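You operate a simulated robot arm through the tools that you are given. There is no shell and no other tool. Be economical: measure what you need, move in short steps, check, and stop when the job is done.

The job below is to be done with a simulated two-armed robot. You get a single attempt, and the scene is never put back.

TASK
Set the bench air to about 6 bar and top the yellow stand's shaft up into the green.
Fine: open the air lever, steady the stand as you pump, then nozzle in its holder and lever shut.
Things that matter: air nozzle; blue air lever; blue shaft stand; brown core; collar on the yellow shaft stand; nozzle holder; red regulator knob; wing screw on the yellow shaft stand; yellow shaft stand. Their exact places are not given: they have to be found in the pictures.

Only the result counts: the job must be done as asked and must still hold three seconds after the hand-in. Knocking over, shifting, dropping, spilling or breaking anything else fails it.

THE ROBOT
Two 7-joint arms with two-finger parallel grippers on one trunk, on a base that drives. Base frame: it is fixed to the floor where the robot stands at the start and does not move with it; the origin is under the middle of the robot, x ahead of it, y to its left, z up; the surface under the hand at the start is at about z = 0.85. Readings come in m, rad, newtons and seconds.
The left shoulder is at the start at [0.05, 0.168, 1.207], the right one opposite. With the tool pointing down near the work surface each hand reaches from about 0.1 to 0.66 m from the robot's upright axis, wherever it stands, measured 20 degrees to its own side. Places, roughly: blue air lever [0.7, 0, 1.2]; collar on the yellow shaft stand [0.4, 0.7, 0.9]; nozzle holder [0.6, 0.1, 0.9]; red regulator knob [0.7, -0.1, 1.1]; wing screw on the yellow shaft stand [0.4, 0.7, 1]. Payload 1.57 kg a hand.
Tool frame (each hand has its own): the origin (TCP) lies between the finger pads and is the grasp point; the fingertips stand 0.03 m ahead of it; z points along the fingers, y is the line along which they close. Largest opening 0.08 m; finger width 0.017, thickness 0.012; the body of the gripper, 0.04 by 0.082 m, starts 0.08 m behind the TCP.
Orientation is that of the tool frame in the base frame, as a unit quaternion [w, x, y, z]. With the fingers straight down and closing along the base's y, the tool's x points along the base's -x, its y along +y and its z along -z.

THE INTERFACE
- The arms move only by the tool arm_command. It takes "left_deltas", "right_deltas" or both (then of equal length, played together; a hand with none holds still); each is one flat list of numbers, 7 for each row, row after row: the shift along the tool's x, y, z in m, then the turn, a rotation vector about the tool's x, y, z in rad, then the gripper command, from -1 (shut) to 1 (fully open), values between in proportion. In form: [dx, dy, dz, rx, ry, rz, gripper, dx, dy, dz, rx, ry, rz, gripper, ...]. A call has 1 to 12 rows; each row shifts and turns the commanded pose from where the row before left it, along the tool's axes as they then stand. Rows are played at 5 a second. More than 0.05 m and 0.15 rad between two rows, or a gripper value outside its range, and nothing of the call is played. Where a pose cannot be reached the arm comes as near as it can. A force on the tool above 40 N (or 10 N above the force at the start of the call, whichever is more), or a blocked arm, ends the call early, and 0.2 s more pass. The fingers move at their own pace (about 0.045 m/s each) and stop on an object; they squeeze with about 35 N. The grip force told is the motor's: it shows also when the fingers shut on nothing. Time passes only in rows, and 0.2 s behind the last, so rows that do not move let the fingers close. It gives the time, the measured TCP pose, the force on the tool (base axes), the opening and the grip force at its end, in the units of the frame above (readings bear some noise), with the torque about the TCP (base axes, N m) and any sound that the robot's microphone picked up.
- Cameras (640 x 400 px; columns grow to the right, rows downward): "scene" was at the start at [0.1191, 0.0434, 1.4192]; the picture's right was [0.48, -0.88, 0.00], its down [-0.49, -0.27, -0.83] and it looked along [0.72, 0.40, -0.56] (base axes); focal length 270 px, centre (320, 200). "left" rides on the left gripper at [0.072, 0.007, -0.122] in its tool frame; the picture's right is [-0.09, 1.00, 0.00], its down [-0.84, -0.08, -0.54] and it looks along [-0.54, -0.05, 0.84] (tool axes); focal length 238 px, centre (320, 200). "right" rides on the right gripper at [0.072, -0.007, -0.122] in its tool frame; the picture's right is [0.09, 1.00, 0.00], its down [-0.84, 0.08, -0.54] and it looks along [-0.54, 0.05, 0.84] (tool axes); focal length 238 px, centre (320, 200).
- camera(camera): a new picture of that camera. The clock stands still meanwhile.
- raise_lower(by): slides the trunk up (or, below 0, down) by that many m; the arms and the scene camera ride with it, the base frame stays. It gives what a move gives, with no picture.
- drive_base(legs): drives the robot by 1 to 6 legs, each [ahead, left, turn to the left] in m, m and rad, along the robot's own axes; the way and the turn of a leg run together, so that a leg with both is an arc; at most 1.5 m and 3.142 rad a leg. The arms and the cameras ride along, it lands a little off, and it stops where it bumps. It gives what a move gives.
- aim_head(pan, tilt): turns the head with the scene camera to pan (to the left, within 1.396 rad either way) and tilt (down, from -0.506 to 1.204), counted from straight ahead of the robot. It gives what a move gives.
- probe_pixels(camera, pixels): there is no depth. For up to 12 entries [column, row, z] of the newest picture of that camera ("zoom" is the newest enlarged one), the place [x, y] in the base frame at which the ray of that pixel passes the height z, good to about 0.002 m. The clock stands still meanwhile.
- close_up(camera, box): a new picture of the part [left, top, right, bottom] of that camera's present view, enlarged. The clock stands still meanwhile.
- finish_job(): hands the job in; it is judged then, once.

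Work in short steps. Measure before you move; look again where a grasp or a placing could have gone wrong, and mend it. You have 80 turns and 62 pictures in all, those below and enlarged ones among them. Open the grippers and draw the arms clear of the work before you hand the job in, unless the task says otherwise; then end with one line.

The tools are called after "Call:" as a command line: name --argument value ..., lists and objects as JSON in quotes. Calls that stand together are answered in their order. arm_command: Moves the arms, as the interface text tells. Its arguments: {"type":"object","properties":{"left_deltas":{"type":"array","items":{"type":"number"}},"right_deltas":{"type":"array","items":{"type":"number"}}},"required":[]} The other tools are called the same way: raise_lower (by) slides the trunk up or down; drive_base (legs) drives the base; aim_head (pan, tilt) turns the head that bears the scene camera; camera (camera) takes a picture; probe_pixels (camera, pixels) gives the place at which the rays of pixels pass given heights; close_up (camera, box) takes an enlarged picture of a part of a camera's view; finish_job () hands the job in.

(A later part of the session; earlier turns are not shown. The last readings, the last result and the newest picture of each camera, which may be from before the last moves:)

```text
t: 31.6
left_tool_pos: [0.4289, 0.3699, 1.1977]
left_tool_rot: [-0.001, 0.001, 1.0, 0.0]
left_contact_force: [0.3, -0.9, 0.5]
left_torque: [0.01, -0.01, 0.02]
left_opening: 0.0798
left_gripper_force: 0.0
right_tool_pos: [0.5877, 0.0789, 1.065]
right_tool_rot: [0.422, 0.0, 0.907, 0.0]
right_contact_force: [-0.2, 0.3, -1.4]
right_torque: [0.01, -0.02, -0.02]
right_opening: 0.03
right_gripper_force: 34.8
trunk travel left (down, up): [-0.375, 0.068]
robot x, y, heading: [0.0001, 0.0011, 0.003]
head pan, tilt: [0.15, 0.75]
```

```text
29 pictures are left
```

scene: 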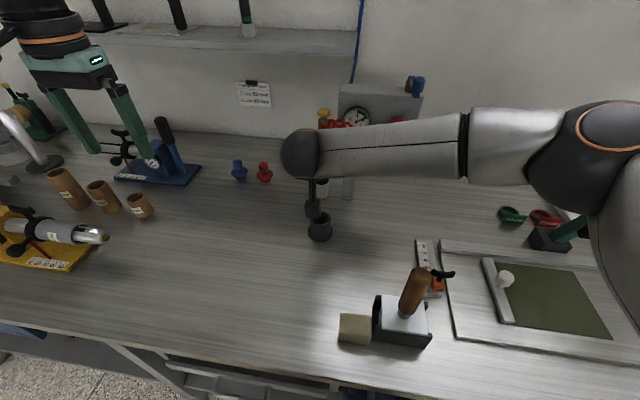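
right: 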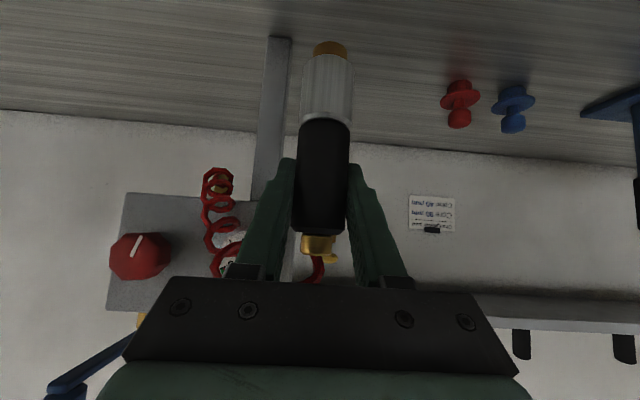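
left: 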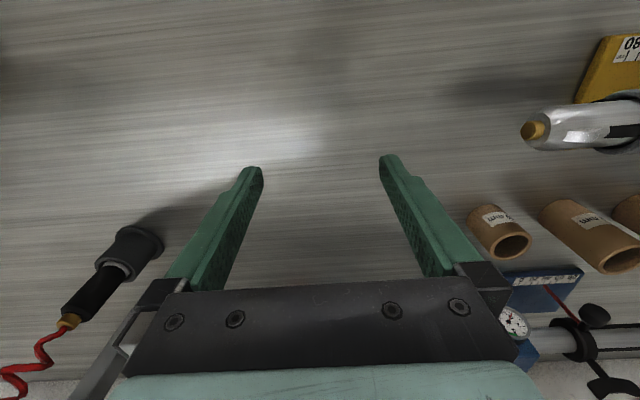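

The nozzle's brass tip (331,45) works out ~0.095 m below the TCP. I draw it back, then rotate so the nozzle tip points to +y (towards the shaft valve).

Call:
arm_command --right_deltas '[0.0133, 0.007, -0.0444, 0, 0, 0, -1, 0.0133, 0.007, -0.0444, 0, 0, 0, -1, 0.0133, 0.007, -0.0444, 0, 0, 0, -1, 0, 0, 0, -0.0918, 0, 0.1094, -1, 0, 0, 0, -0.0918, 0, 0.1094, -1, 0, 0, 0, -0.0918, 0, 0.1094, -1, 0, 0, 0, -0.0918, 0, 0.1094, -1, 0, 0, 0, -0.0918, 0, 0.1094, -1, 0, 0, 0, -0.0918, 0, 0.1094, -1]'

Call:
arm_command --right_deltas '[0, 0, 0, -0.0918, 0, 0.1094, -1, 0, 0, 0, -0.0918, 0, 0.1094, -1, 0, 0, 0, -0.0918, 0, 0.1094, -1, 0, 0, 0, -0.0918, 0, 0.1094, -1, 0, 0, 0, -0.0918, 0, 0.1094, -1, 0, 0, 0, 0, 0, 0, -1]'

Call:
arm_command --right_deltas '[0, 0, 0, 0.1146, 0, 0.0962, -1, 0, 0, 0, 0.1146, 0, 0.0962, -1, 0, 0, 0, 0.1146, 0, 0.0962, -1, 0, 0, 0, 0.1146, 0, 0.0962, -1, 0, 0, 0, 0.1146, 0, 0.0962, -1, 0, 0, 0, 0.1146, 0, 0.0962, -1, 0, 0, 0, 0.1146, 0, 0.0962, -1, 0, 0, 0, 0, 0, 0, -1]'

Call:
camera --camera "scene"

```text
t: 33.6
left_tool_pos: [0.4286, 0.3695, 1.1975]
left_tool_rot: [0.0, 0.0, 1.0, 0.0]
left_contact_force: [0.7, 1.6, 0.4]
left_torque: [-0.01, 0.0, -0.03]
left_opening: 0.0795
left_gripper_force: 0.1
right_tool_pos: [0.4619, 0.0999, 1.1201]
right_tool_rot: [0.383, 0.176, 0.824, 0.378]
right_contact_force: [0.2, 0.1, -1.9]
right_torque: [-0.03, -0.01, 0.01]
right_opening: 0.0299
right_gripper_force: 34.8
trunk travel left (down, up): [-0.375, 0.068]
robot x, y, heading: [-0.0023, 0.0024, -0.001]
head pan, tilt: [0.15, 0.75]
```

```text
t: 35.0
left_tool_pos: [0.4292, 0.371, 1.1981]
left_tool_rot: [-0.001, 0.0, 1.0, 0.001]
left_contact_force: [0.2, -0.4, 0.5]
left_torque: [0.0, 0.01, 0.01]
left_opening: 0.08
left_gripper_force: 0.1
right_tool_pos: [0.49, 0.053, 1.1325]
right_tool_rot: [0.289, 0.281, 0.663, 0.631]
right_contact_force: [0.4, -0.3, -0.1]
right_torque: [-0.01, 0.01, 0.05]
right_opening: 0.0
right_gripper_force: 21.1
right hand out of reach, approached as far as the arm can: row 2, 3
trunk travel left (down, up): [-0.375, 0.068]
robot x, y, heading: [-0.0027, 0.0003, 0.002]
head pan, tilt: [0.15, 0.75]
```

```text
t: 36.8
left_tool_pos: [0.4284, 0.3691, 1.1984]
left_tool_rot: [0.0, 0.0, 1.0, 0.0]
left_contact_force: [0.0, -1.0, 0.3]
left_torque: [-0.01, 0.02, 0.0]
left_opening: 0.0802
left_gripper_force: 0.1
right_tool_pos: [0.4893, 0.0541, 1.1326]
right_tool_rot: [-0.062, 0.567, 0.726, 0.385]
right_contact_force: [0.5, 1.1, -0.1]
right_torque: [-0.01, -0.02, -0.03]
right_opening: 0.0002
right_gripper_force: 21.4
trunk travel left (down, up): [-0.375, 0.068]
robot x, y, heading: [-0.001, -0.0012, 0.002]
head pan, tilt: [0.15, 0.75]
```

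```text
28 pictures are left
```

scene: 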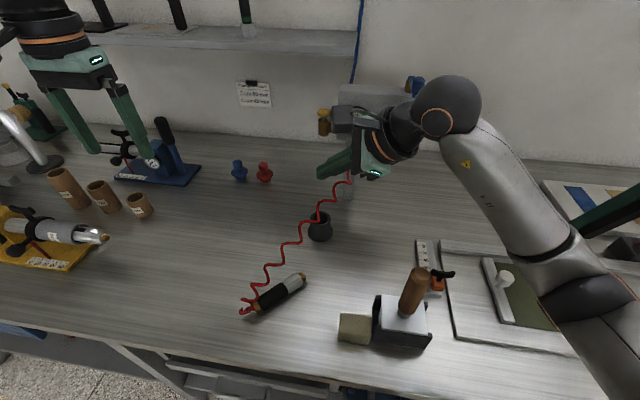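

The arm flipped configuration mid-rotation and the nozzle slipped out. It now lies on the bench, tip at (302,276) and tail at (256,304), still on its hose, with the holder upright. I'll measure it so I can pick it up.

Call:
close_up --camera "scene" --box '[220, 190, 380, 330]'

Call:
probe_pixels --camera "scene" --pixels '[[303, 276, 0.862], [288, 286, 0.865], [260, 303, 0.865], [252, 308, 0.865], [274, 294, 0.865], [320, 238, 0.85]]'

```text
2.86 times, centred on (300, 260) of scene
```

zoom: 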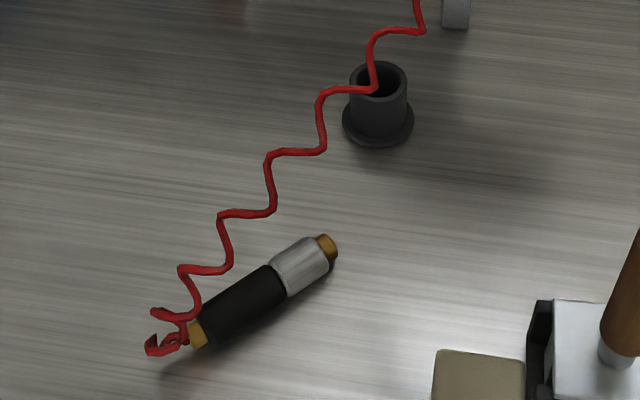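

```text
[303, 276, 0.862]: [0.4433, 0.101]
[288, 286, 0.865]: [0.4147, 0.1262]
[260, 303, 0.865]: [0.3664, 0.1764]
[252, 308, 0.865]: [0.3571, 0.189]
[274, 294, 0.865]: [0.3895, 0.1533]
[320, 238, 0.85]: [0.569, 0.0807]
```

The nozzle points along about (0.72,-0.70) and its centre is near (0.39,0.152). I'll bring the empty right hand back up to a plain tool-down pose.

Call:
arm_command --right_deltas '[0.0103, -0.0157, -0.0272, 0, 0, 0, 0, 0.0103, -0.0157, -0.0272, 0, 0, 0, 0, 0.0103, -0.0157, -0.0272, 0, 0, 0, 0, 0, 0, 0, 0.0773, -0.0124, -0.1137, 0, 0, 0, 0, 0.0773, -0.0124, -0.1137, 0, 0, 0, 0, 0.0773, -0.0124, -0.1137, 0, 0, 0, 0, 0.0773, -0.0124, -0.1137, 0, 0, 0, 0, 0.0773, -0.0124, -0.1137, 0, 0, 0, 0, 0.0773, -0.0124, -0.1137, 0]'

Call:
arm_command --right_deltas '[0, 0, 0, 0.0773, -0.0124, -0.1137, 0.5, 0, 0, 0, 0.0773, -0.0124, -0.1137, 0.5, 0, 0, 0, 0.0773, -0.0124, -0.1137, 0.5, 0, 0, 0, 0.0773, -0.0124, -0.1137, 0.5, 0, 0, 0, 0.0773, -0.0124, -0.1137, 0.5, 0, 0, 0, 0, 0, 0, 0.5]'

```text
t: 38.8
left_tool_pos: [0.4284, 0.3702, 1.1985]
left_tool_rot: [0.0, 0.0, 1.0, 0.0]
left_contact_force: [0.3, 0.5, -0.6]
left_torque: [-0.02, 0.04, 0.05]
left_opening: 0.0803
left_gripper_force: 0.0
right_tool_pos: [0.4078, 0.0246, 1.1822]
right_tool_rot: [-0.03, 0.277, 0.942, 0.189]
right_contact_force: [0.3, -0.2, 0.6]
right_torque: [-0.01, -0.06, 0.0]
right_opening: 0.0399
right_gripper_force: 0.0
trunk travel left (down, up): [-0.375, 0.068]
robot x, y, heading: [-0.0006, 0.0012, 0.001]
head pan, tilt: [0.15, 0.75]
```

```text
t: 40.2
left_tool_pos: [0.4286, 0.369, 1.1987]
left_tool_rot: [0.001, 0.0, 1.0, 0.0]
left_contact_force: [-0.5, -1.1, -0.9]
left_torque: [0.01, 0.0, 0.02]
left_opening: 0.0798
left_gripper_force: 0.2
right_tool_pos: [0.4084, 0.0249, 1.1815]
right_tool_rot: [0.001, 0.0, 1.0, -0.002]
right_contact_force: [-0.2, -0.7, 0.8]
right_torque: [0.0, -0.01, 0.02]
right_opening: 0.0597
right_gripper_force: 0.0
trunk travel left (down, up): [-0.375, 0.068]
robot x, y, heading: [0.0003, 0.0016, 0.001]
head pan, tilt: [0.15, 0.75]
```

Back at tool-down without a flip. I test with the empty hand whether yaw +90° (needed to bring the nozzle tip to +y) is reachable.

Call:
arm_command --right_deltas '[0, 0, 0, 0, 0, -0.143, 0.5, 0, 0, 0, 0, 0, -0.143, 0.5, 0, 0, 0, 0, 0, -0.143, 0.5, 0, 0, 0, 0, 0, -0.143, 0.5, 0, 0, 0, 0, 0, -0.143, 0.5, 0, 0, 0, 0, 0, -0.143, 0.5, 0, 0, 0, 0, 0, -0.143, 0.5, 0, 0, 0, 0, 0, -0.143, 0.5, 0, 0, 0, 0, 0, -0.143, 0.5, 0, 0, 0, 0, 0, -0.143, 0.5, 0, 0, 0, 0, 0, -0.141, 0.5]'

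```text
t: 42.6
left_tool_pos: [0.4287, 0.3702, 1.1996]
left_tool_rot: [0.001, 0.001, 1.0, 0.001]
left_contact_force: [-0.6, 0.9, -0.6]
left_torque: [-0.04, -0.02, -0.01]
left_opening: 0.0802
left_gripper_force: 0.0
right_tool_pos: [0.3266, 0.0061, 1.1718]
right_tool_rot: [-0.001, -0.706, 0.708, -0.001]
right_contact_force: [0.0, 0.6, 0.3]
right_torque: [0.01, -0.02, -0.01]
right_opening: 0.0599
right_gripper_force: 0.0
right hand out of reach, approached as far as the arm can: row 10, 11
trunk travel left (down, up): [-0.375, 0.068]
robot x, y, heading: [0.0032, -0.0031, -0.002]
head pan, tilt: [0.15, 0.75]
```

Yaw saturates near +74° here. So the plan is: pick the nozzle up, turn it to point around +60°, lay it down, and regrasp it the other way round. First I rotate to yaw -44° to match the nozzle.

Call:
arm_command --right_deltas '[0, 0, 0, 0, 0, 0.146, 0.5, 0, 0, 0, 0, 0, 0.146, 0.5, 0, 0, 0, 0, 0, 0.146, 0.5, 0, 0, 0, 0, 0, 0.146, 0.5, 0, 0, 0, 0, 0, 0.146, 0.5, 0, 0, 0, 0, 0, 0.146, 0.5, 0, 0, 0, 0, 0, 0.146, 0.5, 0, 0, 0, 0, 0, 0.146, 0.5, 0, 0, 0, 0, 0, 0.146, 0.5, 0, 0, 0, 0, 0, 0.146, 0.5, 0, 0, 0, 0, 0, 0.146, 0.5, 0, 0, 0, 0, 0, 0.146, 0.5]'

Call:
arm_command --right_deltas '[0, 0, 0, 0, 0, 0.147, 0.5, 0, 0, 0, 0, 0, 0.147, 0.5, 0, 0, 0, 0, 0, 0.147, 0.5, 0, 0, 0, 0, 0, 0.147, 0.5, 0, 0, 0, 0, 0, 0, 0.5]'

Call:
camera --camera "right"

```text
t: 45.2
left_tool_pos: [0.4274, 0.3705, 1.1992]
left_tool_rot: [0.0, 0.0, 1.0, 0.0]
left_contact_force: [0.6, -0.4, -0.7]
left_torque: [-0.02, 0.0, 0.03]
left_opening: 0.0798
left_gripper_force: 0.0
right_tool_pos: [0.3269, 0.0083, 1.171]
right_tool_rot: [0.002, 0.093, 0.996, -0.001]
right_contact_force: [0.1, 0.1, 0.1]
right_torque: [0.02, 0.02, 0.02]
right_opening: 0.06
right_gripper_force: 0.0
trunk travel left (down, up): [-0.375, 0.068]
robot x, y, heading: [0.0014, 0.0027, -0.003]
head pan, tilt: [0.15, 0.75]
```

```text
t: 46.4
left_tool_pos: [0.4285, 0.3701, 1.1983]
left_tool_rot: [0.0, 0.0, 1.0, 0.0]
left_contact_force: [-0.3, -0.5, 0.2]
left_torque: [0.02, 0.01, -0.02]
left_opening: 0.0799
left_gripper_force: 0.0
right_tool_pos: [0.3272, 0.0069, 1.1707]
right_tool_rot: [0.002, 0.377, 0.926, -0.001]
right_contact_force: [-0.7, 0.6, 0.1]
right_torque: [-0.03, -0.01, -0.01]
right_opening: 0.0599
right_gripper_force: 0.0
trunk travel left (down, up): [-0.375, 0.068]
robot x, y, heading: [-0.0022, 0.0008, 0.002]
head pan, tilt: [0.15, 0.75]
```

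```text
26 pictures are left
```

right: 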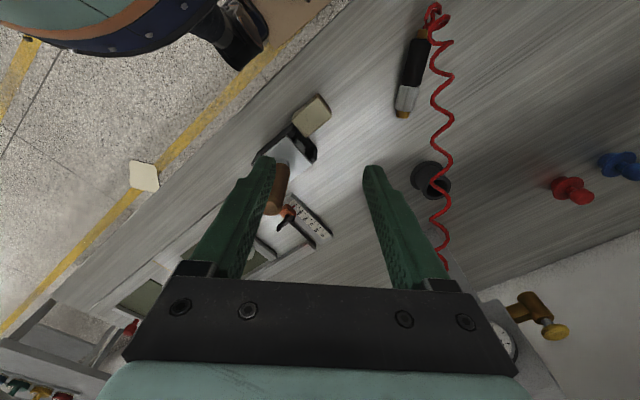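

Yaw is -44°, as planned. Probing the nozzle in this view: tip (402,115), black/steel boundary (406,88), body middle (413,63), tail (421,35).

Call:
probe_pixels --camera "right" --pixels '[[402, 116, 0.865], [406, 89, 0.865], [413, 63, 0.865], [420, 38, 0.865], [422, 31, 0.865]]'

Call:
probe_pixels --camera "scene" --pixels '[[303, 276, 0.862], [288, 286, 0.865], [274, 294, 0.865], [260, 303, 0.865]]'

```text
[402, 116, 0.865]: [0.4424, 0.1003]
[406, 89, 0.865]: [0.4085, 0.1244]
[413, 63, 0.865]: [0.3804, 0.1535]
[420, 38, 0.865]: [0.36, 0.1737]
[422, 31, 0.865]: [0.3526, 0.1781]
```

```text
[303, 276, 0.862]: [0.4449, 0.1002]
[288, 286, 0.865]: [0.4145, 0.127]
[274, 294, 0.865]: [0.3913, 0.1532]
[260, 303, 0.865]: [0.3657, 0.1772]
```

Body centre ≈(0.386,0.153), direction -43°. Moving above it and descending to near z 0.93 to check alignment.

Call:
arm_command --right_deltas '[0.0148, 0.0365, 0, 0, 0, 0, 0.3, 0.0148, 0.0365, 0, 0, 0, 0, 0.3, 0.0148, 0.0365, 0, 0, 0, 0, 0.3, 0.0148, 0.0365, 0, 0, 0, 0, 0.3, 0, 0, 0.048, 0, 0, 0, 0.3, 0, 0, 0.048, 0, 0, 0, 0.3, 0, 0, 0.048, 0, 0, 0, 0.3, 0, 0, 0.048, 0, 0, 0, 0.3, 0, 0, 0.048, 0, 0, 0, 0.3, 0, 0, 0, 0, 0, 0, 0.3]'

Call:
camera --camera "right"

```text
t: 48.6
left_tool_pos: [0.4284, 0.3697, 1.1986]
left_tool_rot: [0.0, 0.001, 1.0, 0.0]
left_contact_force: [-0.9, -1.0, 0.1]
left_torque: [0.0, 0.01, 0.01]
left_opening: 0.08
left_gripper_force: 0.1
right_tool_pos: [0.3845, 0.1516, 0.9283]
right_tool_rot: [0.001, 0.376, 0.927, -0.001]
right_contact_force: [-0.7, 0.1, -0.3]
right_torque: [-0.02, -0.04, 0.02]
right_opening: 0.0521
right_gripper_force: 0.0
trunk travel left (down, up): [-0.375, 0.068]
robot x, y, heading: [-0.0007, 0.0031, -0.001]
head pan, tilt: [0.15, 0.75]
```

```text
25 pictures are left
```

right: 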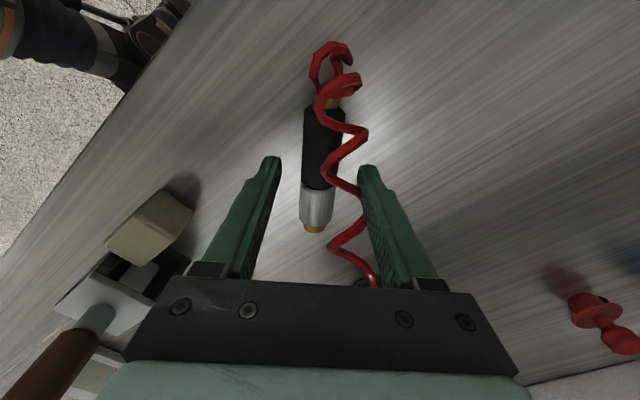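

The nozzle lies centred between the fingers. Descending 0.043 m and closing.

Call:
arm_command --right_deltas '[0, 0, 0.022, 0, 0, 0, 0.3, 0, 0, 0.021, 0, 0, 0, 0.3, 0, 0, 0, 0, 0, 0, -1, 0, 0, 0, 0, 0, 0, -1, 0, 0, 0, 0, 0, 0, -1, 0, 0, 0, 0, 0, 0, -1, 0, 0, -0.04, 0, 0, 0, -1, 0, 0, 0, 0, 0, 0, -1]'

Call:
camera --camera "right"

```text
t: 50.4
left_tool_pos: [0.4284, 0.3706, 1.1983]
left_tool_rot: [0.0, 0.0, 1.0, 0.0]
left_contact_force: [-0.4, -0.1, -0.5]
left_torque: [0.03, -0.01, 0.02]
left_opening: 0.0803
left_gripper_force: 0.1
right_tool_pos: [0.3869, 0.1494, 0.9261]
right_tool_rot: [0.001, 0.375, 0.927, 0.0]
right_contact_force: [-0.3, 0.6, -0.6]
right_torque: [0.0, 0.01, 0.01]
right_opening: 0.0299
right_gripper_force: 34.6
trunk travel left (down, up): [-0.375, 0.068]
robot x, y, heading: [0.0004, 0.0003, -0.003]
head pan, tilt: [0.15, 0.75]
```

```text
24 pictures are left
```

right: 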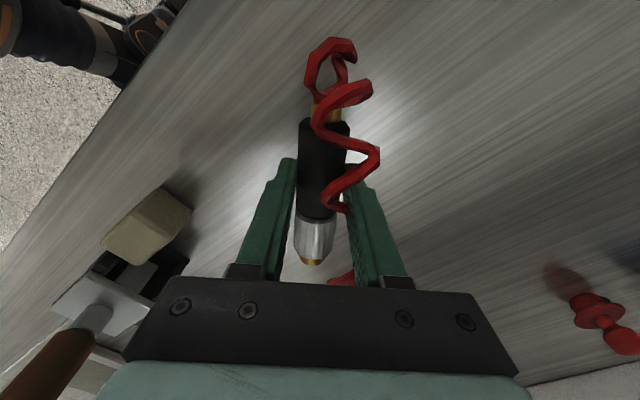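

Nozzle is held. I raise it a little, rotate +88° about vertical (tip to ≈ +45°), then lower it back to the bench.

Call:
arm_command --right_deltas '[0, 0, -0.04, 0, 0, 0, -1, 0, 0, 0, 0, 0, -0.14, -1, 0, 0, 0, 0, 0, -0.14, -1, 0, 0, 0, 0, 0, -0.14, -1, 0, 0, 0, 0, 0, -0.14, -1, 0, 0, 0, 0, 0, -0.14, -1, 0, 0, 0, 0, 0, -0.14, -1, 0, 0, 0, 0, 0, -0.14, -1, 0, 0, 0, 0, 0, -0.14, -1, 0, 0, 0, 0, 0, -0.14, -1, 0, 0, 0, 0, 0, -0.14, -1, 0, 0, 0, 0, 0, -0.14, -1]'

Call:
camera --camera "scene"

```text
t: 53.0
left_tool_pos: [0.4289, 0.3698, 1.1994]
left_tool_rot: [0.001, 0.0, 1.0, 0.001]
left_contact_force: [0.5, 0.2, -0.4]
left_torque: [0.02, 0.0, -0.03]
left_opening: 0.0801
left_gripper_force: 0.0
right_tool_pos: [0.3865, 0.1534, 0.9672]
right_tool_rot: [0.0, -0.377, 0.926, -0.002]
right_contact_force: [0.4, -0.1, -0.7]
right_torque: [-0.04, 0.04, 0.01]
right_opening: 0.0296
right_gripper_force: 34.9
trunk travel left (down, up): [-0.375, 0.068]
robot x, y, heading: [-0.0017, 0.0035, -0.001]
head pan, tilt: [0.15, 0.75]
```

```text
23 pictures are left
```

scene: 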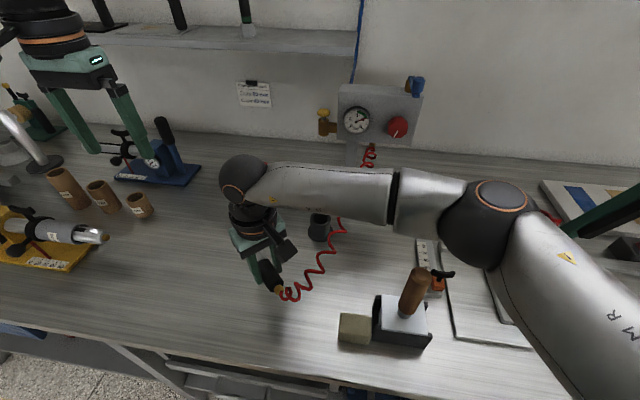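

The nozzle now points ≈ +45°. Lowering it to the bench (TCP 0.887), releasing, and backing straight up.

Call:
arm_command --right_deltas '[0, 0, 0.04, 0, 0, 0, -1, 0, 0, 0.039, 0, 0, 0, -1, 0, 0, 0, 0, 0, 0, -1, 0, 0, 0, 0, 0, 0, -0.1, 0, 0, 0, 0, 0, 0, 0.3, 0, 0, 0, 0, 0, 0, 0.3, 0, 0, -0.05, 0, 0, 0, 0.3, 0, 0, -0.05, 0, 0, 0, 0.3, 0, 0, -0.05, 0, 0, 0, 0.3, 0, 0, 0, 0, 0, 0, 0.3]'

Call:
arm_command --right_deltas '[0, 0, 0, 0, 0, 0.15, 0.3, 0, 0, 0, 0, 0, 0.15, 0.3, 0, 0, 0, 0, 0, 0.15, 0.3, 0, 0, 0, 0, 0, 0.15, 0.3, 0, 0, 0, 0, 0, 0.15, 0.3, 0, 0, 0, 0, 0, 0.15, 0.3, 0, 0, 0, 0, 0, 0.15, 0.3, 0, 0, 0, 0, 0, 0.15, 0.3, 0, 0, 0, 0, 0, 0.15, 0.3, 0, 0, 0, 0, 0, 0.15, 0.3, 0, 0, 0, 0, 0, 0.15, 0.3, 0, 0, 0, 0, 0, 0.15, 0.3]'

Call:
arm_command --right_deltas '[0, 0, 0, 0, 0, 0.15, 0.3, 0, 0, 0, 0, 0, 0.15, 0.3, 0, 0, 0, 0, 0, 0.15, 0.3, 0, 0, 0, 0, 0, 0.15, 0.3, 0, 0, 0, 0, 0, 0.15, 0.3, 0, 0, 0, 0, 0, 0.15, 0.3, 0, 0, 0, 0, 0, 0.15, 0.3, 0, 0, 0, 0, 0, 0.15, 0.3, 0, 0, 0, 0, 0, 0.14, 0.3]'

Call:
camera --camera "right"

```text
t: 55.2
left_tool_pos: [0.4282, 0.3701, 1.1965]
left_tool_rot: [0.0, 0.0, 1.0, 0.0]
left_contact_force: [-0.7, 0.7, 1.1]
left_torque: [0.01, 0.0, 0.02]
left_opening: 0.0801
left_gripper_force: 0.1
right_tool_pos: [0.3864, 0.152, 1.0404]
right_tool_rot: [0.0, -0.375, 0.927, -0.002]
right_contact_force: [0.8, 0.0, -0.4]
right_torque: [0.02, 0.0, -0.01]
right_opening: 0.0519
right_gripper_force: 0.1
trunk travel left (down, up): [-0.375, 0.068]
robot x, y, heading: [0.0027, -0.0, 0.002]
head pan, tilt: [0.15, 0.75]
```

```text
t: 57.8
left_tool_pos: [0.4283, 0.3697, 1.1981]
left_tool_rot: [-0.001, -0.001, 1.0, 0.001]
left_contact_force: [-0.9, 0.7, 0.8]
left_torque: [0.01, 0.01, 0.01]
left_opening: 0.0801
left_gripper_force: 0.0
right_tool_pos: [0.3864, 0.154, 1.0408]
right_tool_rot: [0.001, 0.493, 0.87, -0.001]
right_contact_force: [-0.4, 0.3, -0.6]
right_torque: [-0.02, 0.0, -0.01]
right_opening: 0.052
right_gripper_force: 0.0
trunk travel left (down, up): [-0.375, 0.068]
robot x, y, heading: [-0.0014, -0.0046, -0.005]
head pan, tilt: [0.15, 0.75]
```

```text
t: 59.8
left_tool_pos: [0.4289, 0.3702, 1.198]
left_tool_rot: [0.0, -0.001, 1.0, 0.001]
left_contact_force: [0.8, 0.4, 0.1]
left_torque: [-0.01, -0.05, -0.03]
left_opening: 0.0799
left_gripper_force: 0.1
right_tool_pos: [0.386, 0.1528, 1.0403]
right_tool_rot: [0.002, 0.927, 0.376, 0.001]
right_contact_force: [-0.3, -0.2, 0.7]
right_torque: [-0.02, 0.03, 0.02]
right_opening: 0.0522
right_gripper_force: 0.0
trunk travel left (down, up): [-0.375, 0.068]
robot x, y, heading: [-0.0014, 0.0008, 0.001]
head pan, tilt: [0.15, 0.75]
```

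```text
22 pictures are left
```

right: 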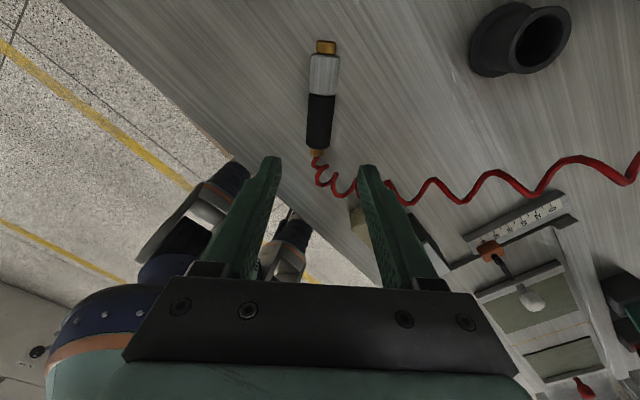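

The nozzle is below, tip up-image at (326,43) and tail at (317,152); the holder is still upright. Probing its position for the tilted regrasp.

Call:
probe_pixels --camera "right" --pixels '[[326, 42, 0.863], [322, 93, 0.868], [318, 148, 0.868], [319, 120, 0.868]]'

```text
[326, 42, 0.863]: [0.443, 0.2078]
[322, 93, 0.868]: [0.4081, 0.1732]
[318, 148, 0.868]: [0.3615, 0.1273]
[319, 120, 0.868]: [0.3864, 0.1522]
```

Direction 44.6°, body centre (0.385,0.150). I tilt the hand 30° back over the tail and move to a pre-grasp point 0.08 m away.

Call:
arm_command --right_deltas '[0, 0, 0, 0, 0.1309, 0, 0.3, 0, 0, 0, 0, 0.1309, 0, 0.3, 0, 0, 0, 0, 0.1309, 0, 0.3, 0, 0, 0, 0, 0.1309, 0, 0.3, -0.0305, 0.0006, 0.0158, 0, 0, 0, 0.3, -0.0305, 0.0006, 0.0158, 0, 0, 0, 0.3, -0.0305, 0.0006, 0.0158, 0, 0, 0, 0.3, 0, 0, 0, 0, 0, 0, 0.3]'

Call:
camera --camera "right"

```text
t: 61.6
left_tool_pos: [0.428, 0.3709, 1.1983]
left_tool_rot: [-0.001, 0.0, 1.0, 0.001]
left_contact_force: [-0.2, 0.4, -0.2]
left_torque: [0.02, 0.0, -0.02]
left_opening: 0.0799
left_gripper_force: 0.0
right_tool_pos: [0.3493, 0.1126, 0.9534]
right_tool_rot: [-0.096, 0.894, 0.365, 0.241]
right_contact_force: [0.5, -0.6, 0.2]
right_torque: [0.04, 0.0, -0.01]
right_opening: 0.0519
right_gripper_force: 0.1
trunk travel left (down, up): [-0.375, 0.068]
robot x, y, heading: [0.002, -0.0008, -0.002]
head pan, tilt: [0.15, 0.75]
```

```text
21 pictures are left
```

right: 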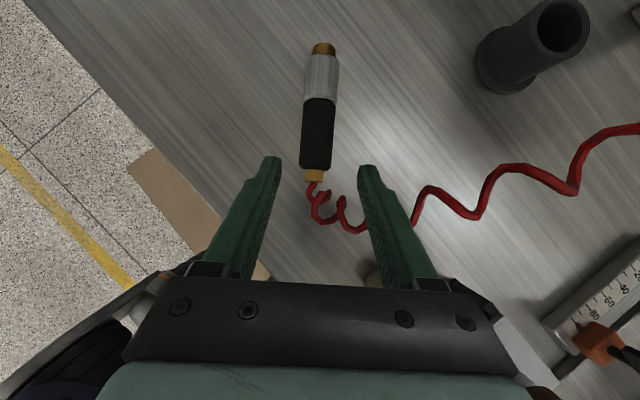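

Aligned. Advancing 0.078 m along the tool, gripping, and lifting 0.08 m straight up.

Call:
arm_command --right_deltas '[0, 0, 0.039, 0, 0, 0, 0.3, 0, 0, 0.039, 0, 0, 0, 0.3, 0, 0, 0, 0, 0, 0, -1, 0, 0, 0, 0, 0, 0, -1, 0, 0, 0, 0, 0, 0, -1, 0, 0, 0, 0, 0, 0, -1, 0.02, 0, -0.0346, 0, 0, 0, -1, 0.02, 0, -0.0346, 0, 0, 0, -1, 0, 0, 0, 0, 0, 0, -1]'

Call:
camera --camera "right"

```text
t: 63.6
left_tool_pos: [0.4283, 0.3691, 1.1991]
left_tool_rot: [0.0, 0.0, 1.0, 0.0]
left_contact_force: [0.3, 0.4, 0.2]
left_torque: [0.0, 0.0, 0.02]
left_opening: 0.0799
left_gripper_force: 0.0
right_tool_pos: [0.3747, 0.141, 0.965]
right_tool_rot: [-0.096, 0.895, 0.365, 0.24]
right_contact_force: [-0.5, 0.6, -1.9]
right_torque: [-0.03, 0.07, -0.01]
right_opening: 0.0298
right_gripper_force: 34.8
trunk travel left (down, up): [-0.375, 0.068]
robot x, y, heading: [0.0005, 0.0024, -0.002]
head pan, tilt: [0.15, 0.75]
```

```text
20 pictures are left
```

right: 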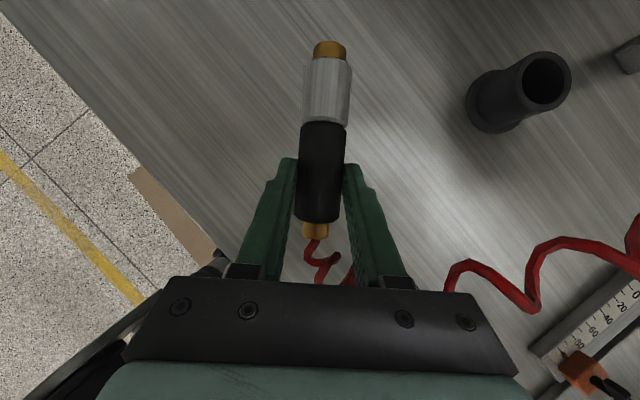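

Nozzle held (0.0298), tip leading along the tool. Raising 0.13 m and turning +45.6° so it points to +y.

Call:
arm_command --right_deltas '[0.0217, 0, -0.0376, 0, 0, 0, -1, 0.0217, 0, -0.0376, 0, 0, 0, -1, 0.0217, 0, -0.0376, 0, 0, 0, -1, 0, 0, 0, 0.0663, 0, -0.1149, -1, 0, 0, 0, 0.0663, 0, -0.1149, -1, 0, 0, 0, 0.0663, 0, -0.1149, -1, 0, 0, 0, 0.0663, 0, -0.1149, -1, 0, 0, 0, 0.0663, 0, -0.1149, -1, 0, 0, 0, 0.0663, 0, -0.1149, -1, 0, 0, 0, 0, 0, 0, -1]'

Call:
drive_base --legs '[[0, 0.3, 0]]'

Call:
aim_head --pan 0.6 --tilt 0.75

Call:
camera --camera "scene"

```text
t: 65.8
left_tool_pos: [0.4288, 0.37, 1.1983]
left_tool_rot: [-0.001, 0.001, 1.0, 0.0]
left_contact_force: [0.4, 0.4, 0.2]
left_torque: [0.0, 0.02, 0.02]
left_opening: 0.0804
left_gripper_force: 0.1
right_tool_pos: [0.376, 0.1407, 1.0962]
right_tool_rot: [-0.182, 0.684, 0.683, 0.183]
right_contact_force: [-0.3, -0.4, -1.1]
right_torque: [0.0, 0.01, 0.0]
right_opening: 0.0295
right_gripper_force: 35.1
trunk travel left (down, up): [-0.375, 0.068]
robot x, y, heading: [-0.0019, -0.0044, 0.0]
head pan, tilt: [0.15, 0.75]
```

```text
t: 69.0
left_tool_pos: [0.43, 0.6697, 1.1979]
left_tool_rot: [0.0, 0.0, 1.0, -0.001]
left_contact_force: [0.5, -0.4, 0.1]
left_torque: [-0.03, -0.01, 0.02]
left_opening: 0.0803
left_gripper_force: 0.1
right_tool_pos: [0.3774, 0.4402, 1.0965]
right_tool_rot: [-0.181, 0.685, 0.682, 0.183]
right_contact_force: [-0.3, 1.1, -0.7]
right_torque: [-0.09, 0.04, 0.02]
right_opening: 0.0295
right_gripper_force: 35.2
trunk travel left (down, up): [-0.375, 0.068]
robot x, y, heading: [0.0021, 0.3029, 0.0]
head pan, tilt: [0.15, 0.75]
```

```text
t: 69.9
left_tool_pos: [0.4288, 0.6698, 1.199]
left_tool_rot: [0.0, 0.0, 1.0, 0.0]
left_contact_force: [0.9, 0.2, 0.5]
left_torque: [-0.01, -0.01, 0.0]
left_opening: 0.0799
left_gripper_force: 0.0
right_tool_pos: [0.3766, 0.4405, 1.0956]
right_tool_rot: [-0.181, 0.685, 0.682, 0.183]
right_contact_force: [0.3, -0.2, -1.9]
right_torque: [-0.05, 0.01, 0.01]
right_opening: 0.0297
right_gripper_force: 34.9
trunk travel left (down, up): [-0.375, 0.068]
robot x, y, heading: [0.0043, 0.3037, -0.005]
head pan, tilt: [0.6, 0.75]
```

```text
19 pictures are left
```

scene: 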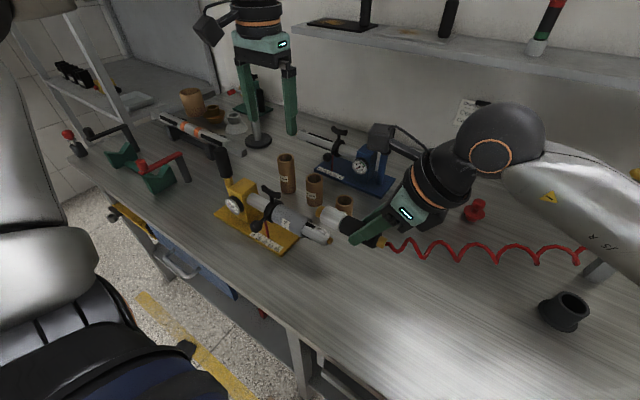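

Nozzle points at the shaft. From this new viewpoint I zoom on the stand to triangulate the tip and the black grip.

Call:
close_up --camera "scene" --box '[190, 130, 350, 260]'

```text
3.08 times, centred on (270, 195) of scene
```

zoom: 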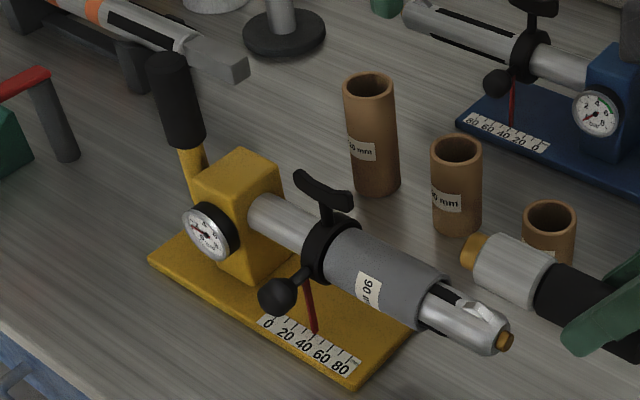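

Valve tip at (507,342), grip top (168,58), grip bottom (187,140), nozzle tip (470,253). Probing at several heights.

Call:
probe_pixels --camera "zoom" --pixels '[[507, 342, 0.91], [507, 342, 0.92], [507, 342, 0.93], [507, 342, 0.94], [178, 100, 0.98], [178, 100, 1.0], [178, 100, 1.02], [470, 253, 1.08], [187, 140, 0.97], [187, 140, 0.99], [168, 58, 1.03], [168, 58, 1.05]]'

```text
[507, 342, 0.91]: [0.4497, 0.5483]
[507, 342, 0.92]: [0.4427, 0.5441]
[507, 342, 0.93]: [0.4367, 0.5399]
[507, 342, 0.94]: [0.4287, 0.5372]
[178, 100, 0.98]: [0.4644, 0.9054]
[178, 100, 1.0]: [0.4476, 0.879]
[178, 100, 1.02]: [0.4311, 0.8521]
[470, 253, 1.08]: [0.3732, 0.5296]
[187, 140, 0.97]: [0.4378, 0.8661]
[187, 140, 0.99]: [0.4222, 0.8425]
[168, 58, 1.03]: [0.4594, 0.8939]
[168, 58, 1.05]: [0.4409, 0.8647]
```

Grip stands near (0.43,0.853), z≈0.98–1.06; valve tip ≈(0.43,0.538,0.94). Moving the left hand above the grip, tool-down, and checking.

Call:
arm_command --left_deltas '[0, 0.0366, 0, 0, 0, 0, 1, 0, 0.0366, 0, 0, 0, 0, 1, 0, 0.0366, 0, 0, 0, 0, 1, 0, 0.0366, 0, 0, 0, 0, 1, 0, 0.0366, 0, 0, 0, 0, 1, 0, 0, 0.03, 0, 0, 0, 1, 0, 0, 0.03, 0, 0, 0, 1, 0, 0, 0, 0, 0, 0, 1]'

Call:
camera --camera "left"

Call:
camera --camera "right"

```text
t: 71.7
left_tool_pos: [0.4288, 0.8549, 1.1372]
left_tool_rot: [0.0, 0.002, 1.0, 0.0]
left_contact_force: [-0.2, 0.2, -0.1]
left_torque: [0.05, 0.02, -0.03]
left_opening: 0.0802
left_gripper_force: 0.0
right_tool_pos: [0.3761, 0.4405, 1.0955]
right_tool_rot: [-0.182, 0.684, 0.682, 0.184]
right_contact_force: [-0.5, 0.4, -1.5]
right_torque: [-0.01, 0.03, -0.02]
right_opening: 0.0297
right_gripper_force: 35.2
trunk travel left (down, up): [-0.375, 0.068]
robot x, y, heading: [-0.0008, 0.3009, -0.003]
head pan, tilt: [0.6, 0.75]
```

```text
17 pictures are left
```

left: 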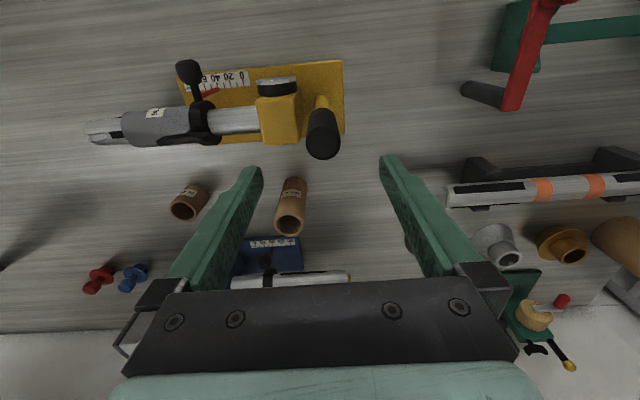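

```text
16 pictures are left
```

right: 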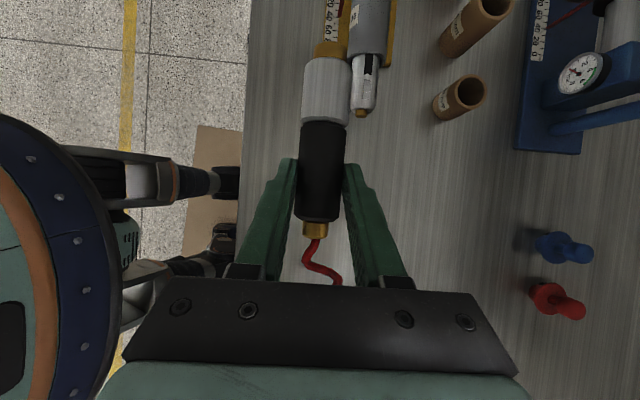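

Probing: grip top at (322,142) in the left view, and valve tip (361,114) and nozzle tip in the right view.

Call:
probe_pixels --camera "left" --pixels '[[323, 142, 1.02], [323, 142, 1.04], [323, 142, 1.06], [320, 102, 0.97], [92, 132, 0.93], [92, 132, 0.94]]'

Call:
probe_pixels --camera "right" --pixels '[[361, 114, 0.92], [361, 114, 0.93], [361, 114, 0.94], [330, 47, 1.07], [330, 47, 1.08], [363, 60, 0.94]]'

```text
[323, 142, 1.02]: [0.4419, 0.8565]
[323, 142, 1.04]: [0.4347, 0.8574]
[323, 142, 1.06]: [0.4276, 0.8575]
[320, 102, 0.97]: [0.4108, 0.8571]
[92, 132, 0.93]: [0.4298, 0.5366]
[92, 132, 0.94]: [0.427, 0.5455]
```

```text
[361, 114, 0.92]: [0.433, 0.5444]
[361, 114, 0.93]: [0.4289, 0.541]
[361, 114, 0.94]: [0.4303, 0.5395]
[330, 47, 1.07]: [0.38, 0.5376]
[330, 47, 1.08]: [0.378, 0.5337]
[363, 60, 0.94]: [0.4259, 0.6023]
```

Grip axis ≈(0.43,0.857). Valve tip ≈(0.430,0.540,0.937), nozzle tip offset from right TCP ≈(+0.003,+0.095,-0.017). Left hand descends 0.10 and grips the handle.

Call:
arm_command --left_deltas '[0, 0.001, 0.034, 0, 0, 0, 1, 0, 0.001, 0.034, 0, 0, 0, 1, 0, 0, 0.032, 0, 0, 0, 1, 0, 0, 0, 0, 0, 0, 1, 0, 0, 0, 0, 0, 0, -1, 0, 0, 0, 0, 0, 0, -1, 0, 0, 0, 0, 0, 0, -1, 0, 0, 0, 0, 0, 0, -1, 0, 0, 0, 0, 0, 0, -1]'

Call:
close_up --camera "scene" --box '[190, 110, 350, 260]'

```text
t: 73.7
left_tool_pos: [0.4298, 0.8569, 1.0381]
left_tool_rot: [0.0, 0.0, 1.0, 0.001]
left_contact_force: [-0.5, 2.0, 0.0]
left_torque: [0.14, 0.07, 0.1]
left_opening: 0.0314
left_gripper_force: 33.9
right_tool_pos: [0.3768, 0.4411, 1.0945]
right_tool_rot: [-0.181, 0.685, 0.682, 0.183]
right_contact_force: [-0.8, -0.4, -1.8]
right_torque: [-0.08, 0.02, 0.01]
right_opening: 0.0299
right_gripper_force: 34.8
trunk travel left (down, up): [-0.375, 0.068]
robot x, y, heading: [-0.0014, 0.3037, -0.001]
head pan, tilt: [0.6, 0.75]
```

```text
2.67 times, centred on (270, 185) of scene
```

zoom: 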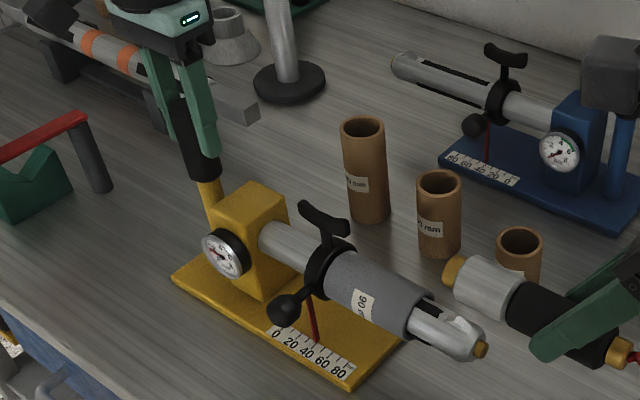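

Stand is gripped (0.0314). Now lowering the nozzle to 0.03 m in front of the valve, in line with it.

Call:
arm_command --right_deltas '[-0.0232, 0.0125, 0.0272, 0, 0, 0, -1, -0.0232, 0.0125, 0.0272, 0, 0, 0, -1, -0.0232, 0.0125, 0.0272, 0, 0, 0, -1, -0.0232, 0.0125, 0.0272, 0, 0, 0, -1, 0, 0, 0, 0, 0, 0, -1]'

Call:
camera --camera "right"

Call:
close_up --camera "scene" --box '[230, 160, 390, 270]'

```text
t: 74.9
left_tool_pos: [0.4305, 0.8568, 1.0384]
left_tool_rot: [0.0, -0.001, 1.0, 0.0]
left_contact_force: [0.2, 3.4, 1.0]
left_torque: [-0.23, 0.05, -0.03]
left_opening: 0.0317
left_gripper_force: 35.1
right_tool_pos: [0.4261, 0.414, 0.9531]
right_tool_rot: [-0.181, 0.684, 0.682, 0.185]
right_contact_force: [-0.8, -0.5, -2.3]
right_torque: [-0.07, -0.04, -0.01]
right_opening: 0.0296
right_gripper_force: 34.8
trunk travel left (down, up): [-0.375, 0.068]
robot x, y, heading: [0.0027, 0.3011, 0.001]
head pan, tilt: [0.6, 0.75]
```

```text
14 pictures are left
```

right: 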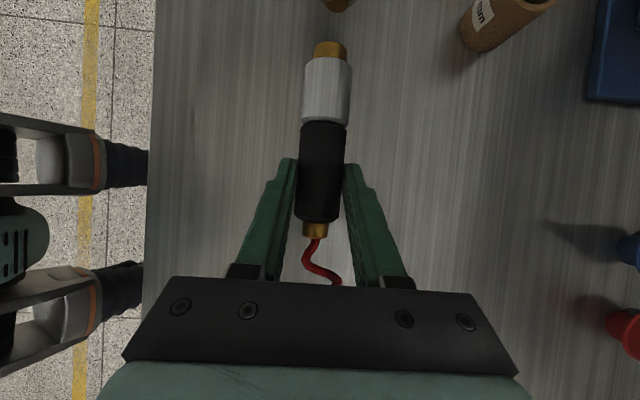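

```text
3.64 times, centred on (310, 215) of scene
```

zoom: 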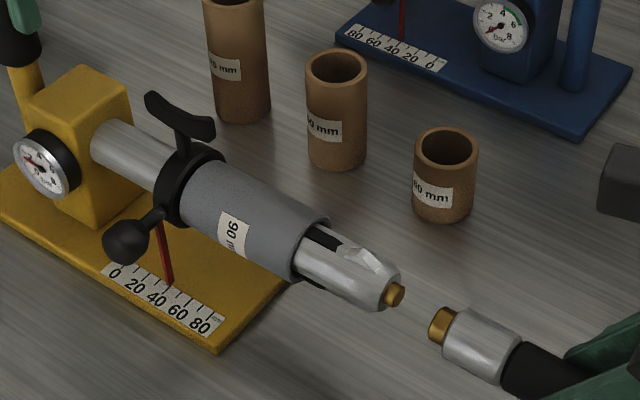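

Axes are parallel; the valve sits about 4 mm further in +x and 1 mm higher than the nozzle line. Correcting and advancing 0.024 m.

Call:
arm_command --right_deltas '[0.0005, 0.004, -0.0009, 0, 0, 0, -1, 0.0104, 0, 0.006, 0, 0, 0, -1, 0.0104, 0, 0.006, 0, 0, 0, -1, 0, 0, 0, 0, 0, 0, -1]'

Call:
close_up --camera "scene" --box '[290, 210, 370, 260]'

Call:
camera --camera "right"

```text
t: 75.9
left_tool_pos: [0.4317, 0.857, 1.0379]
left_tool_rot: [0.0, 0.0, 1.0, 0.001]
left_contact_force: [0.0, 0.2, 0.2]
left_torque: [0.54, -0.01, 0.05]
left_opening: 0.0316
left_gripper_force: 34.9
right_tool_pos: [0.4313, 0.4394, 0.9556]
right_tool_rot: [-0.181, 0.684, 0.682, 0.183]
right_contact_force: [0.1, -0.9, -1.4]
right_torque: [-0.07, -0.01, 0.01]
right_opening: 0.0298
right_gripper_force: 34.7
trunk travel left (down, up): [-0.375, 0.068]
robot x, y, heading: [0.0017, 0.3012, -0.0]
head pan, tilt: [0.6, 0.75]
```

```text
8.00 times, centred on (330, 235) of scene
```

zoom: 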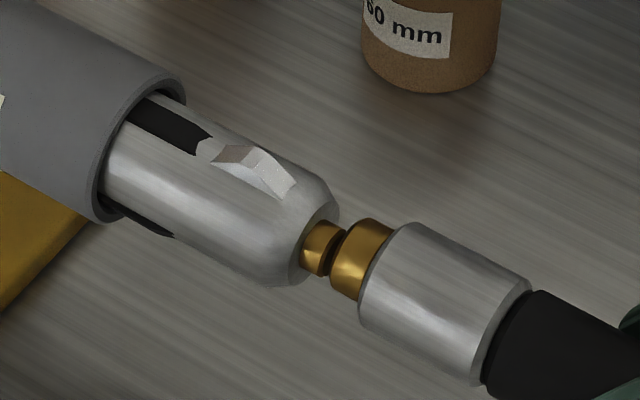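

```text
11 pictures are left
```

right: 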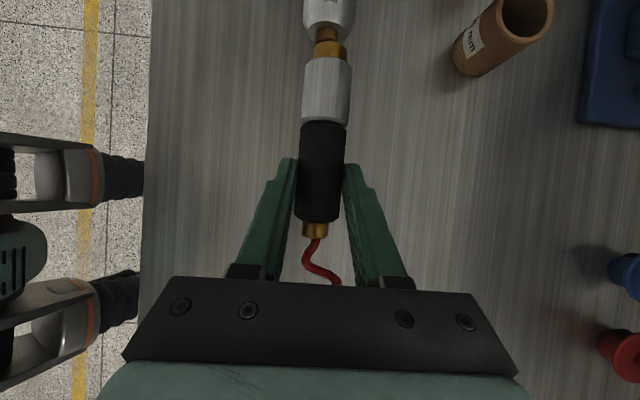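

Nearly touching; the valve is now about 2.5 mm to -x of the nozzle axis, so I'd overcorrected. Shifting back 2.5 mm and pressing in gently.

Call:
arm_command --right_deltas '[0, -0.0025, 0, 0, 0, 0, -1, 0, 0, 0, 0, 0, 0, -1, 0.0035, 0, 0.002, 0, 0, 0, -1, 0.0035, 0, 0.002, 0, 0, 0, -1]'

Call:
arm_command --right_deltas '[0.0026, 0, 0.0015, 0, 0, 0, -1]'

```text
t: 76.9
left_tool_pos: [0.4297, 0.857, 1.0394]
left_tool_rot: [0.0, 0.0, 1.0, 0.0]
left_contact_force: [-0.6, 4.9, -0.3]
left_torque: [-0.52, 0.0, -0.02]
left_opening: 0.0314
left_gripper_force: 35.1
right_tool_pos: [0.4296, 0.4449, 0.9553]
right_tool_rot: [-0.18, 0.686, 0.681, 0.183]
right_contact_force: [-0.4, -8.2, -1.0]
right_torque: [-0.14, -0.01, -0.01]
right_opening: 0.0296
right_gripper_force: 35.3
trunk travel left (down, up): [-0.375, 0.068]
robot x, y, heading: [-0.004, 0.3024, -0.001]
head pan, tilt: [0.6, 0.75]
```

```text
t: 77.3
left_tool_pos: [0.4301, 0.8574, 1.0386]
left_tool_rot: [0.0, -0.001, 1.0, 0.001]
left_contact_force: [0.3, 15.3, 5.3]
left_torque: [-0.48, 0.38, 0.0]
left_opening: 0.0315
left_gripper_force: 35.3
right_tool_pos: [0.4294, 0.4469, 0.9556]
right_tool_rot: [-0.178, 0.686, 0.682, 0.182]
right_contact_force: [0.3, -18.9, 0.6]
right_torque: [-0.31, -0.02, 0.07]
right_opening: 0.0298
right_gripper_force: 35.3
trunk travel left (down, up): [-0.375, 0.068]
robot x, y, heading: [0.0029, 0.2992, -0.003]
head pan, tilt: [0.6, 0.75]
```

Contact with 19 N axial force and the left hand taking 15 N. One picture covering the gauge and the joint.

Call:
close_up --camera "scene" --box '[225, 170, 353, 260]'

```text
4.44 times, centred on (289, 215) of scene
```

zoom: 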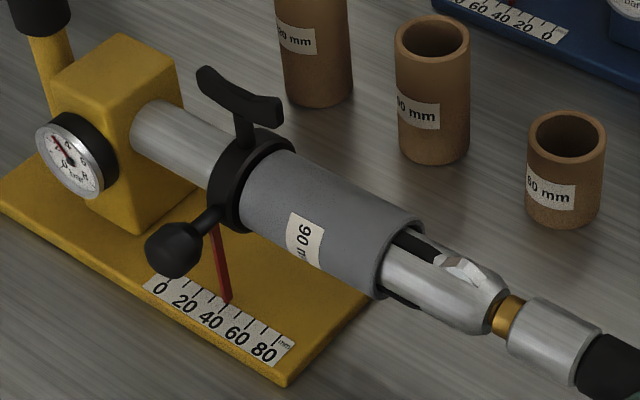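

Joint is seated. Holding one second and zooming tightly on the stand gauge.

Call:
arm_command --right_deltas '[0, 0, 0, 0, 0, 0, -1, 0, 0, 0, 0, 0, 0, -1, 0, 0, 0, 0, 0, 0, -1]'

Call:
close_up --camera "scene" --box '[225, 188, 257, 214]'

```text
t: 78.1
left_tool_pos: [0.4303, 0.859, 1.0384]
left_tool_rot: [0.001, 0.0, 1.0, 0.004]
left_contact_force: [0.3, 20.5, 7.7]
left_torque: [-0.63, 0.18, -0.25]
left_opening: 0.0314
left_gripper_force: 34.6
right_tool_pos: [0.4296, 0.4478, 0.956]
right_tool_rot: [-0.178, 0.685, 0.683, 0.18]
right_contact_force: [2.2, -23.0, -2.1]
right_torque: [-0.59, -0.04, -0.2]
right_opening: 0.0297
right_gripper_force: 34.8
trunk travel left (down, up): [-0.375, 0.068]
robot x, y, heading: [0.0034, 0.2984, -0.003]
head pan, tilt: [0.6, 0.75]
```

```text
15.38 times, centred on (241, 201) of scene
```

zoom: 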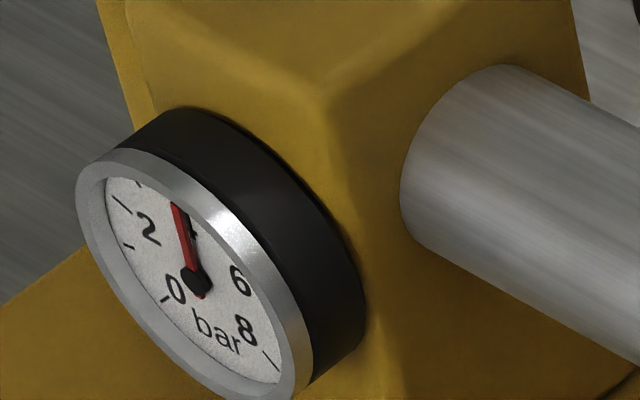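

The needle is just below 4 and rising at about 1.3 bar/s. Holding 0.6 s more and checking.

Call:
arm_command --right_deltas '[0, 0, 0, 0, 0, 0, -1, 0, 0, 0, 0, 0, 0, -1]'

Call:
close_up --camera "scene" --box '[225, 188, 257, 214]'

```text
t: 78.7
left_tool_pos: [0.4302, 0.8584, 1.0389]
left_tool_rot: [0.0, 0.0, 1.0, 0.002]
left_contact_force: [0.3, 21.9, 8.8]
left_torque: [-0.74, 0.07, -0.14]
left_opening: 0.0316
left_gripper_force: 35.3
right_tool_pos: [0.4281, 0.4483, 0.9556]
right_tool_rot: [-0.18, 0.686, 0.682, 0.18]
right_contact_force: [2.4, -22.0, -1.2]
right_torque: [-0.6, -0.06, -0.24]
right_opening: 0.0297
right_gripper_force: 34.9
trunk travel left (down, up): [-0.375, 0.068]
robot x, y, heading: [-0.0006, 0.3006, -0.0]
head pan, tilt: [0.6, 0.75]
```

```text
15.38 times, centred on (241, 201) of scene
```

zoom: 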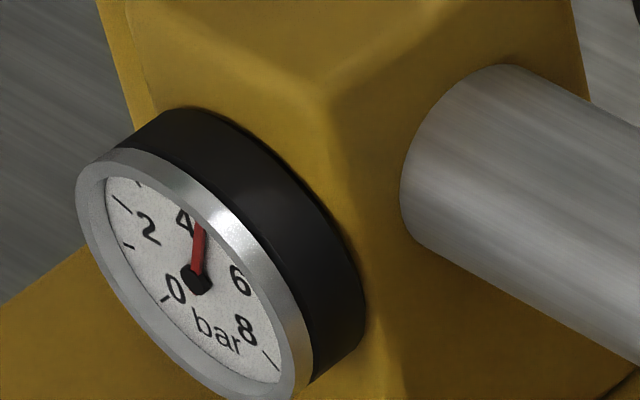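

About 4.6 bar and still rising. One more short hold, then withdrawing the nozzle straight back.

Call:
arm_command --right_deltas '[0, 0, 0, 0, 0, 0, -1, -0.0173, 0, -0.01, 0, 0, 0, -1, -0.0217, 0, -0.0125, 0, 0, 0, -1, -0.0217, 0, -0.0125, 0, 0, 0, -1, 0, 0, 0, 0, 0, 0, -1, 0, 0, 0, 0, 0, 0, -1]'

Call:
close_up --camera "scene" --box '[225, 188, 257, 214]'

```text
t: 80.1
left_tool_pos: [0.4306, 0.8572, 1.0376]
left_tool_rot: [0.0, 0.001, 1.0, 0.0]
left_contact_force: [0.5, -3.1, -0.6]
left_torque: [0.37, -0.16, -0.13]
left_opening: 0.0314
left_gripper_force: 35.2
right_tool_pos: [0.4273, 0.38, 0.9553]
right_tool_rot: [-0.182, 0.684, 0.682, 0.183]
right_contact_force: [-1.1, -0.2, -1.7]
right_torque: [-0.07, -0.02, 0.02]
right_opening: 0.0297
right_gripper_force: 34.4
trunk travel left (down, up): [-0.375, 0.068]
robot x, y, heading: [-0.0013, 0.298, -0.003]
head pan, tilt: [0.6, 0.75]
```

```text
15.38 times, centred on (241, 201) of scene
```

zoom: 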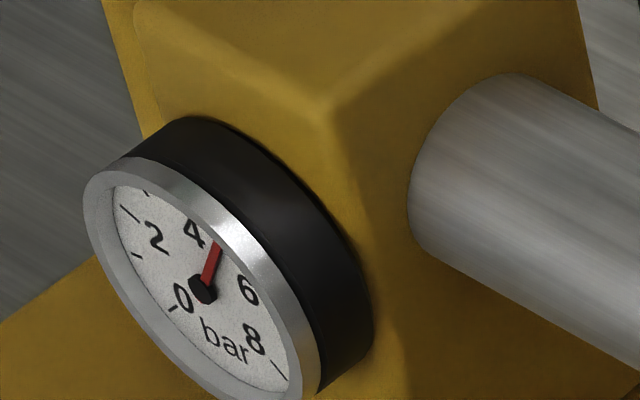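

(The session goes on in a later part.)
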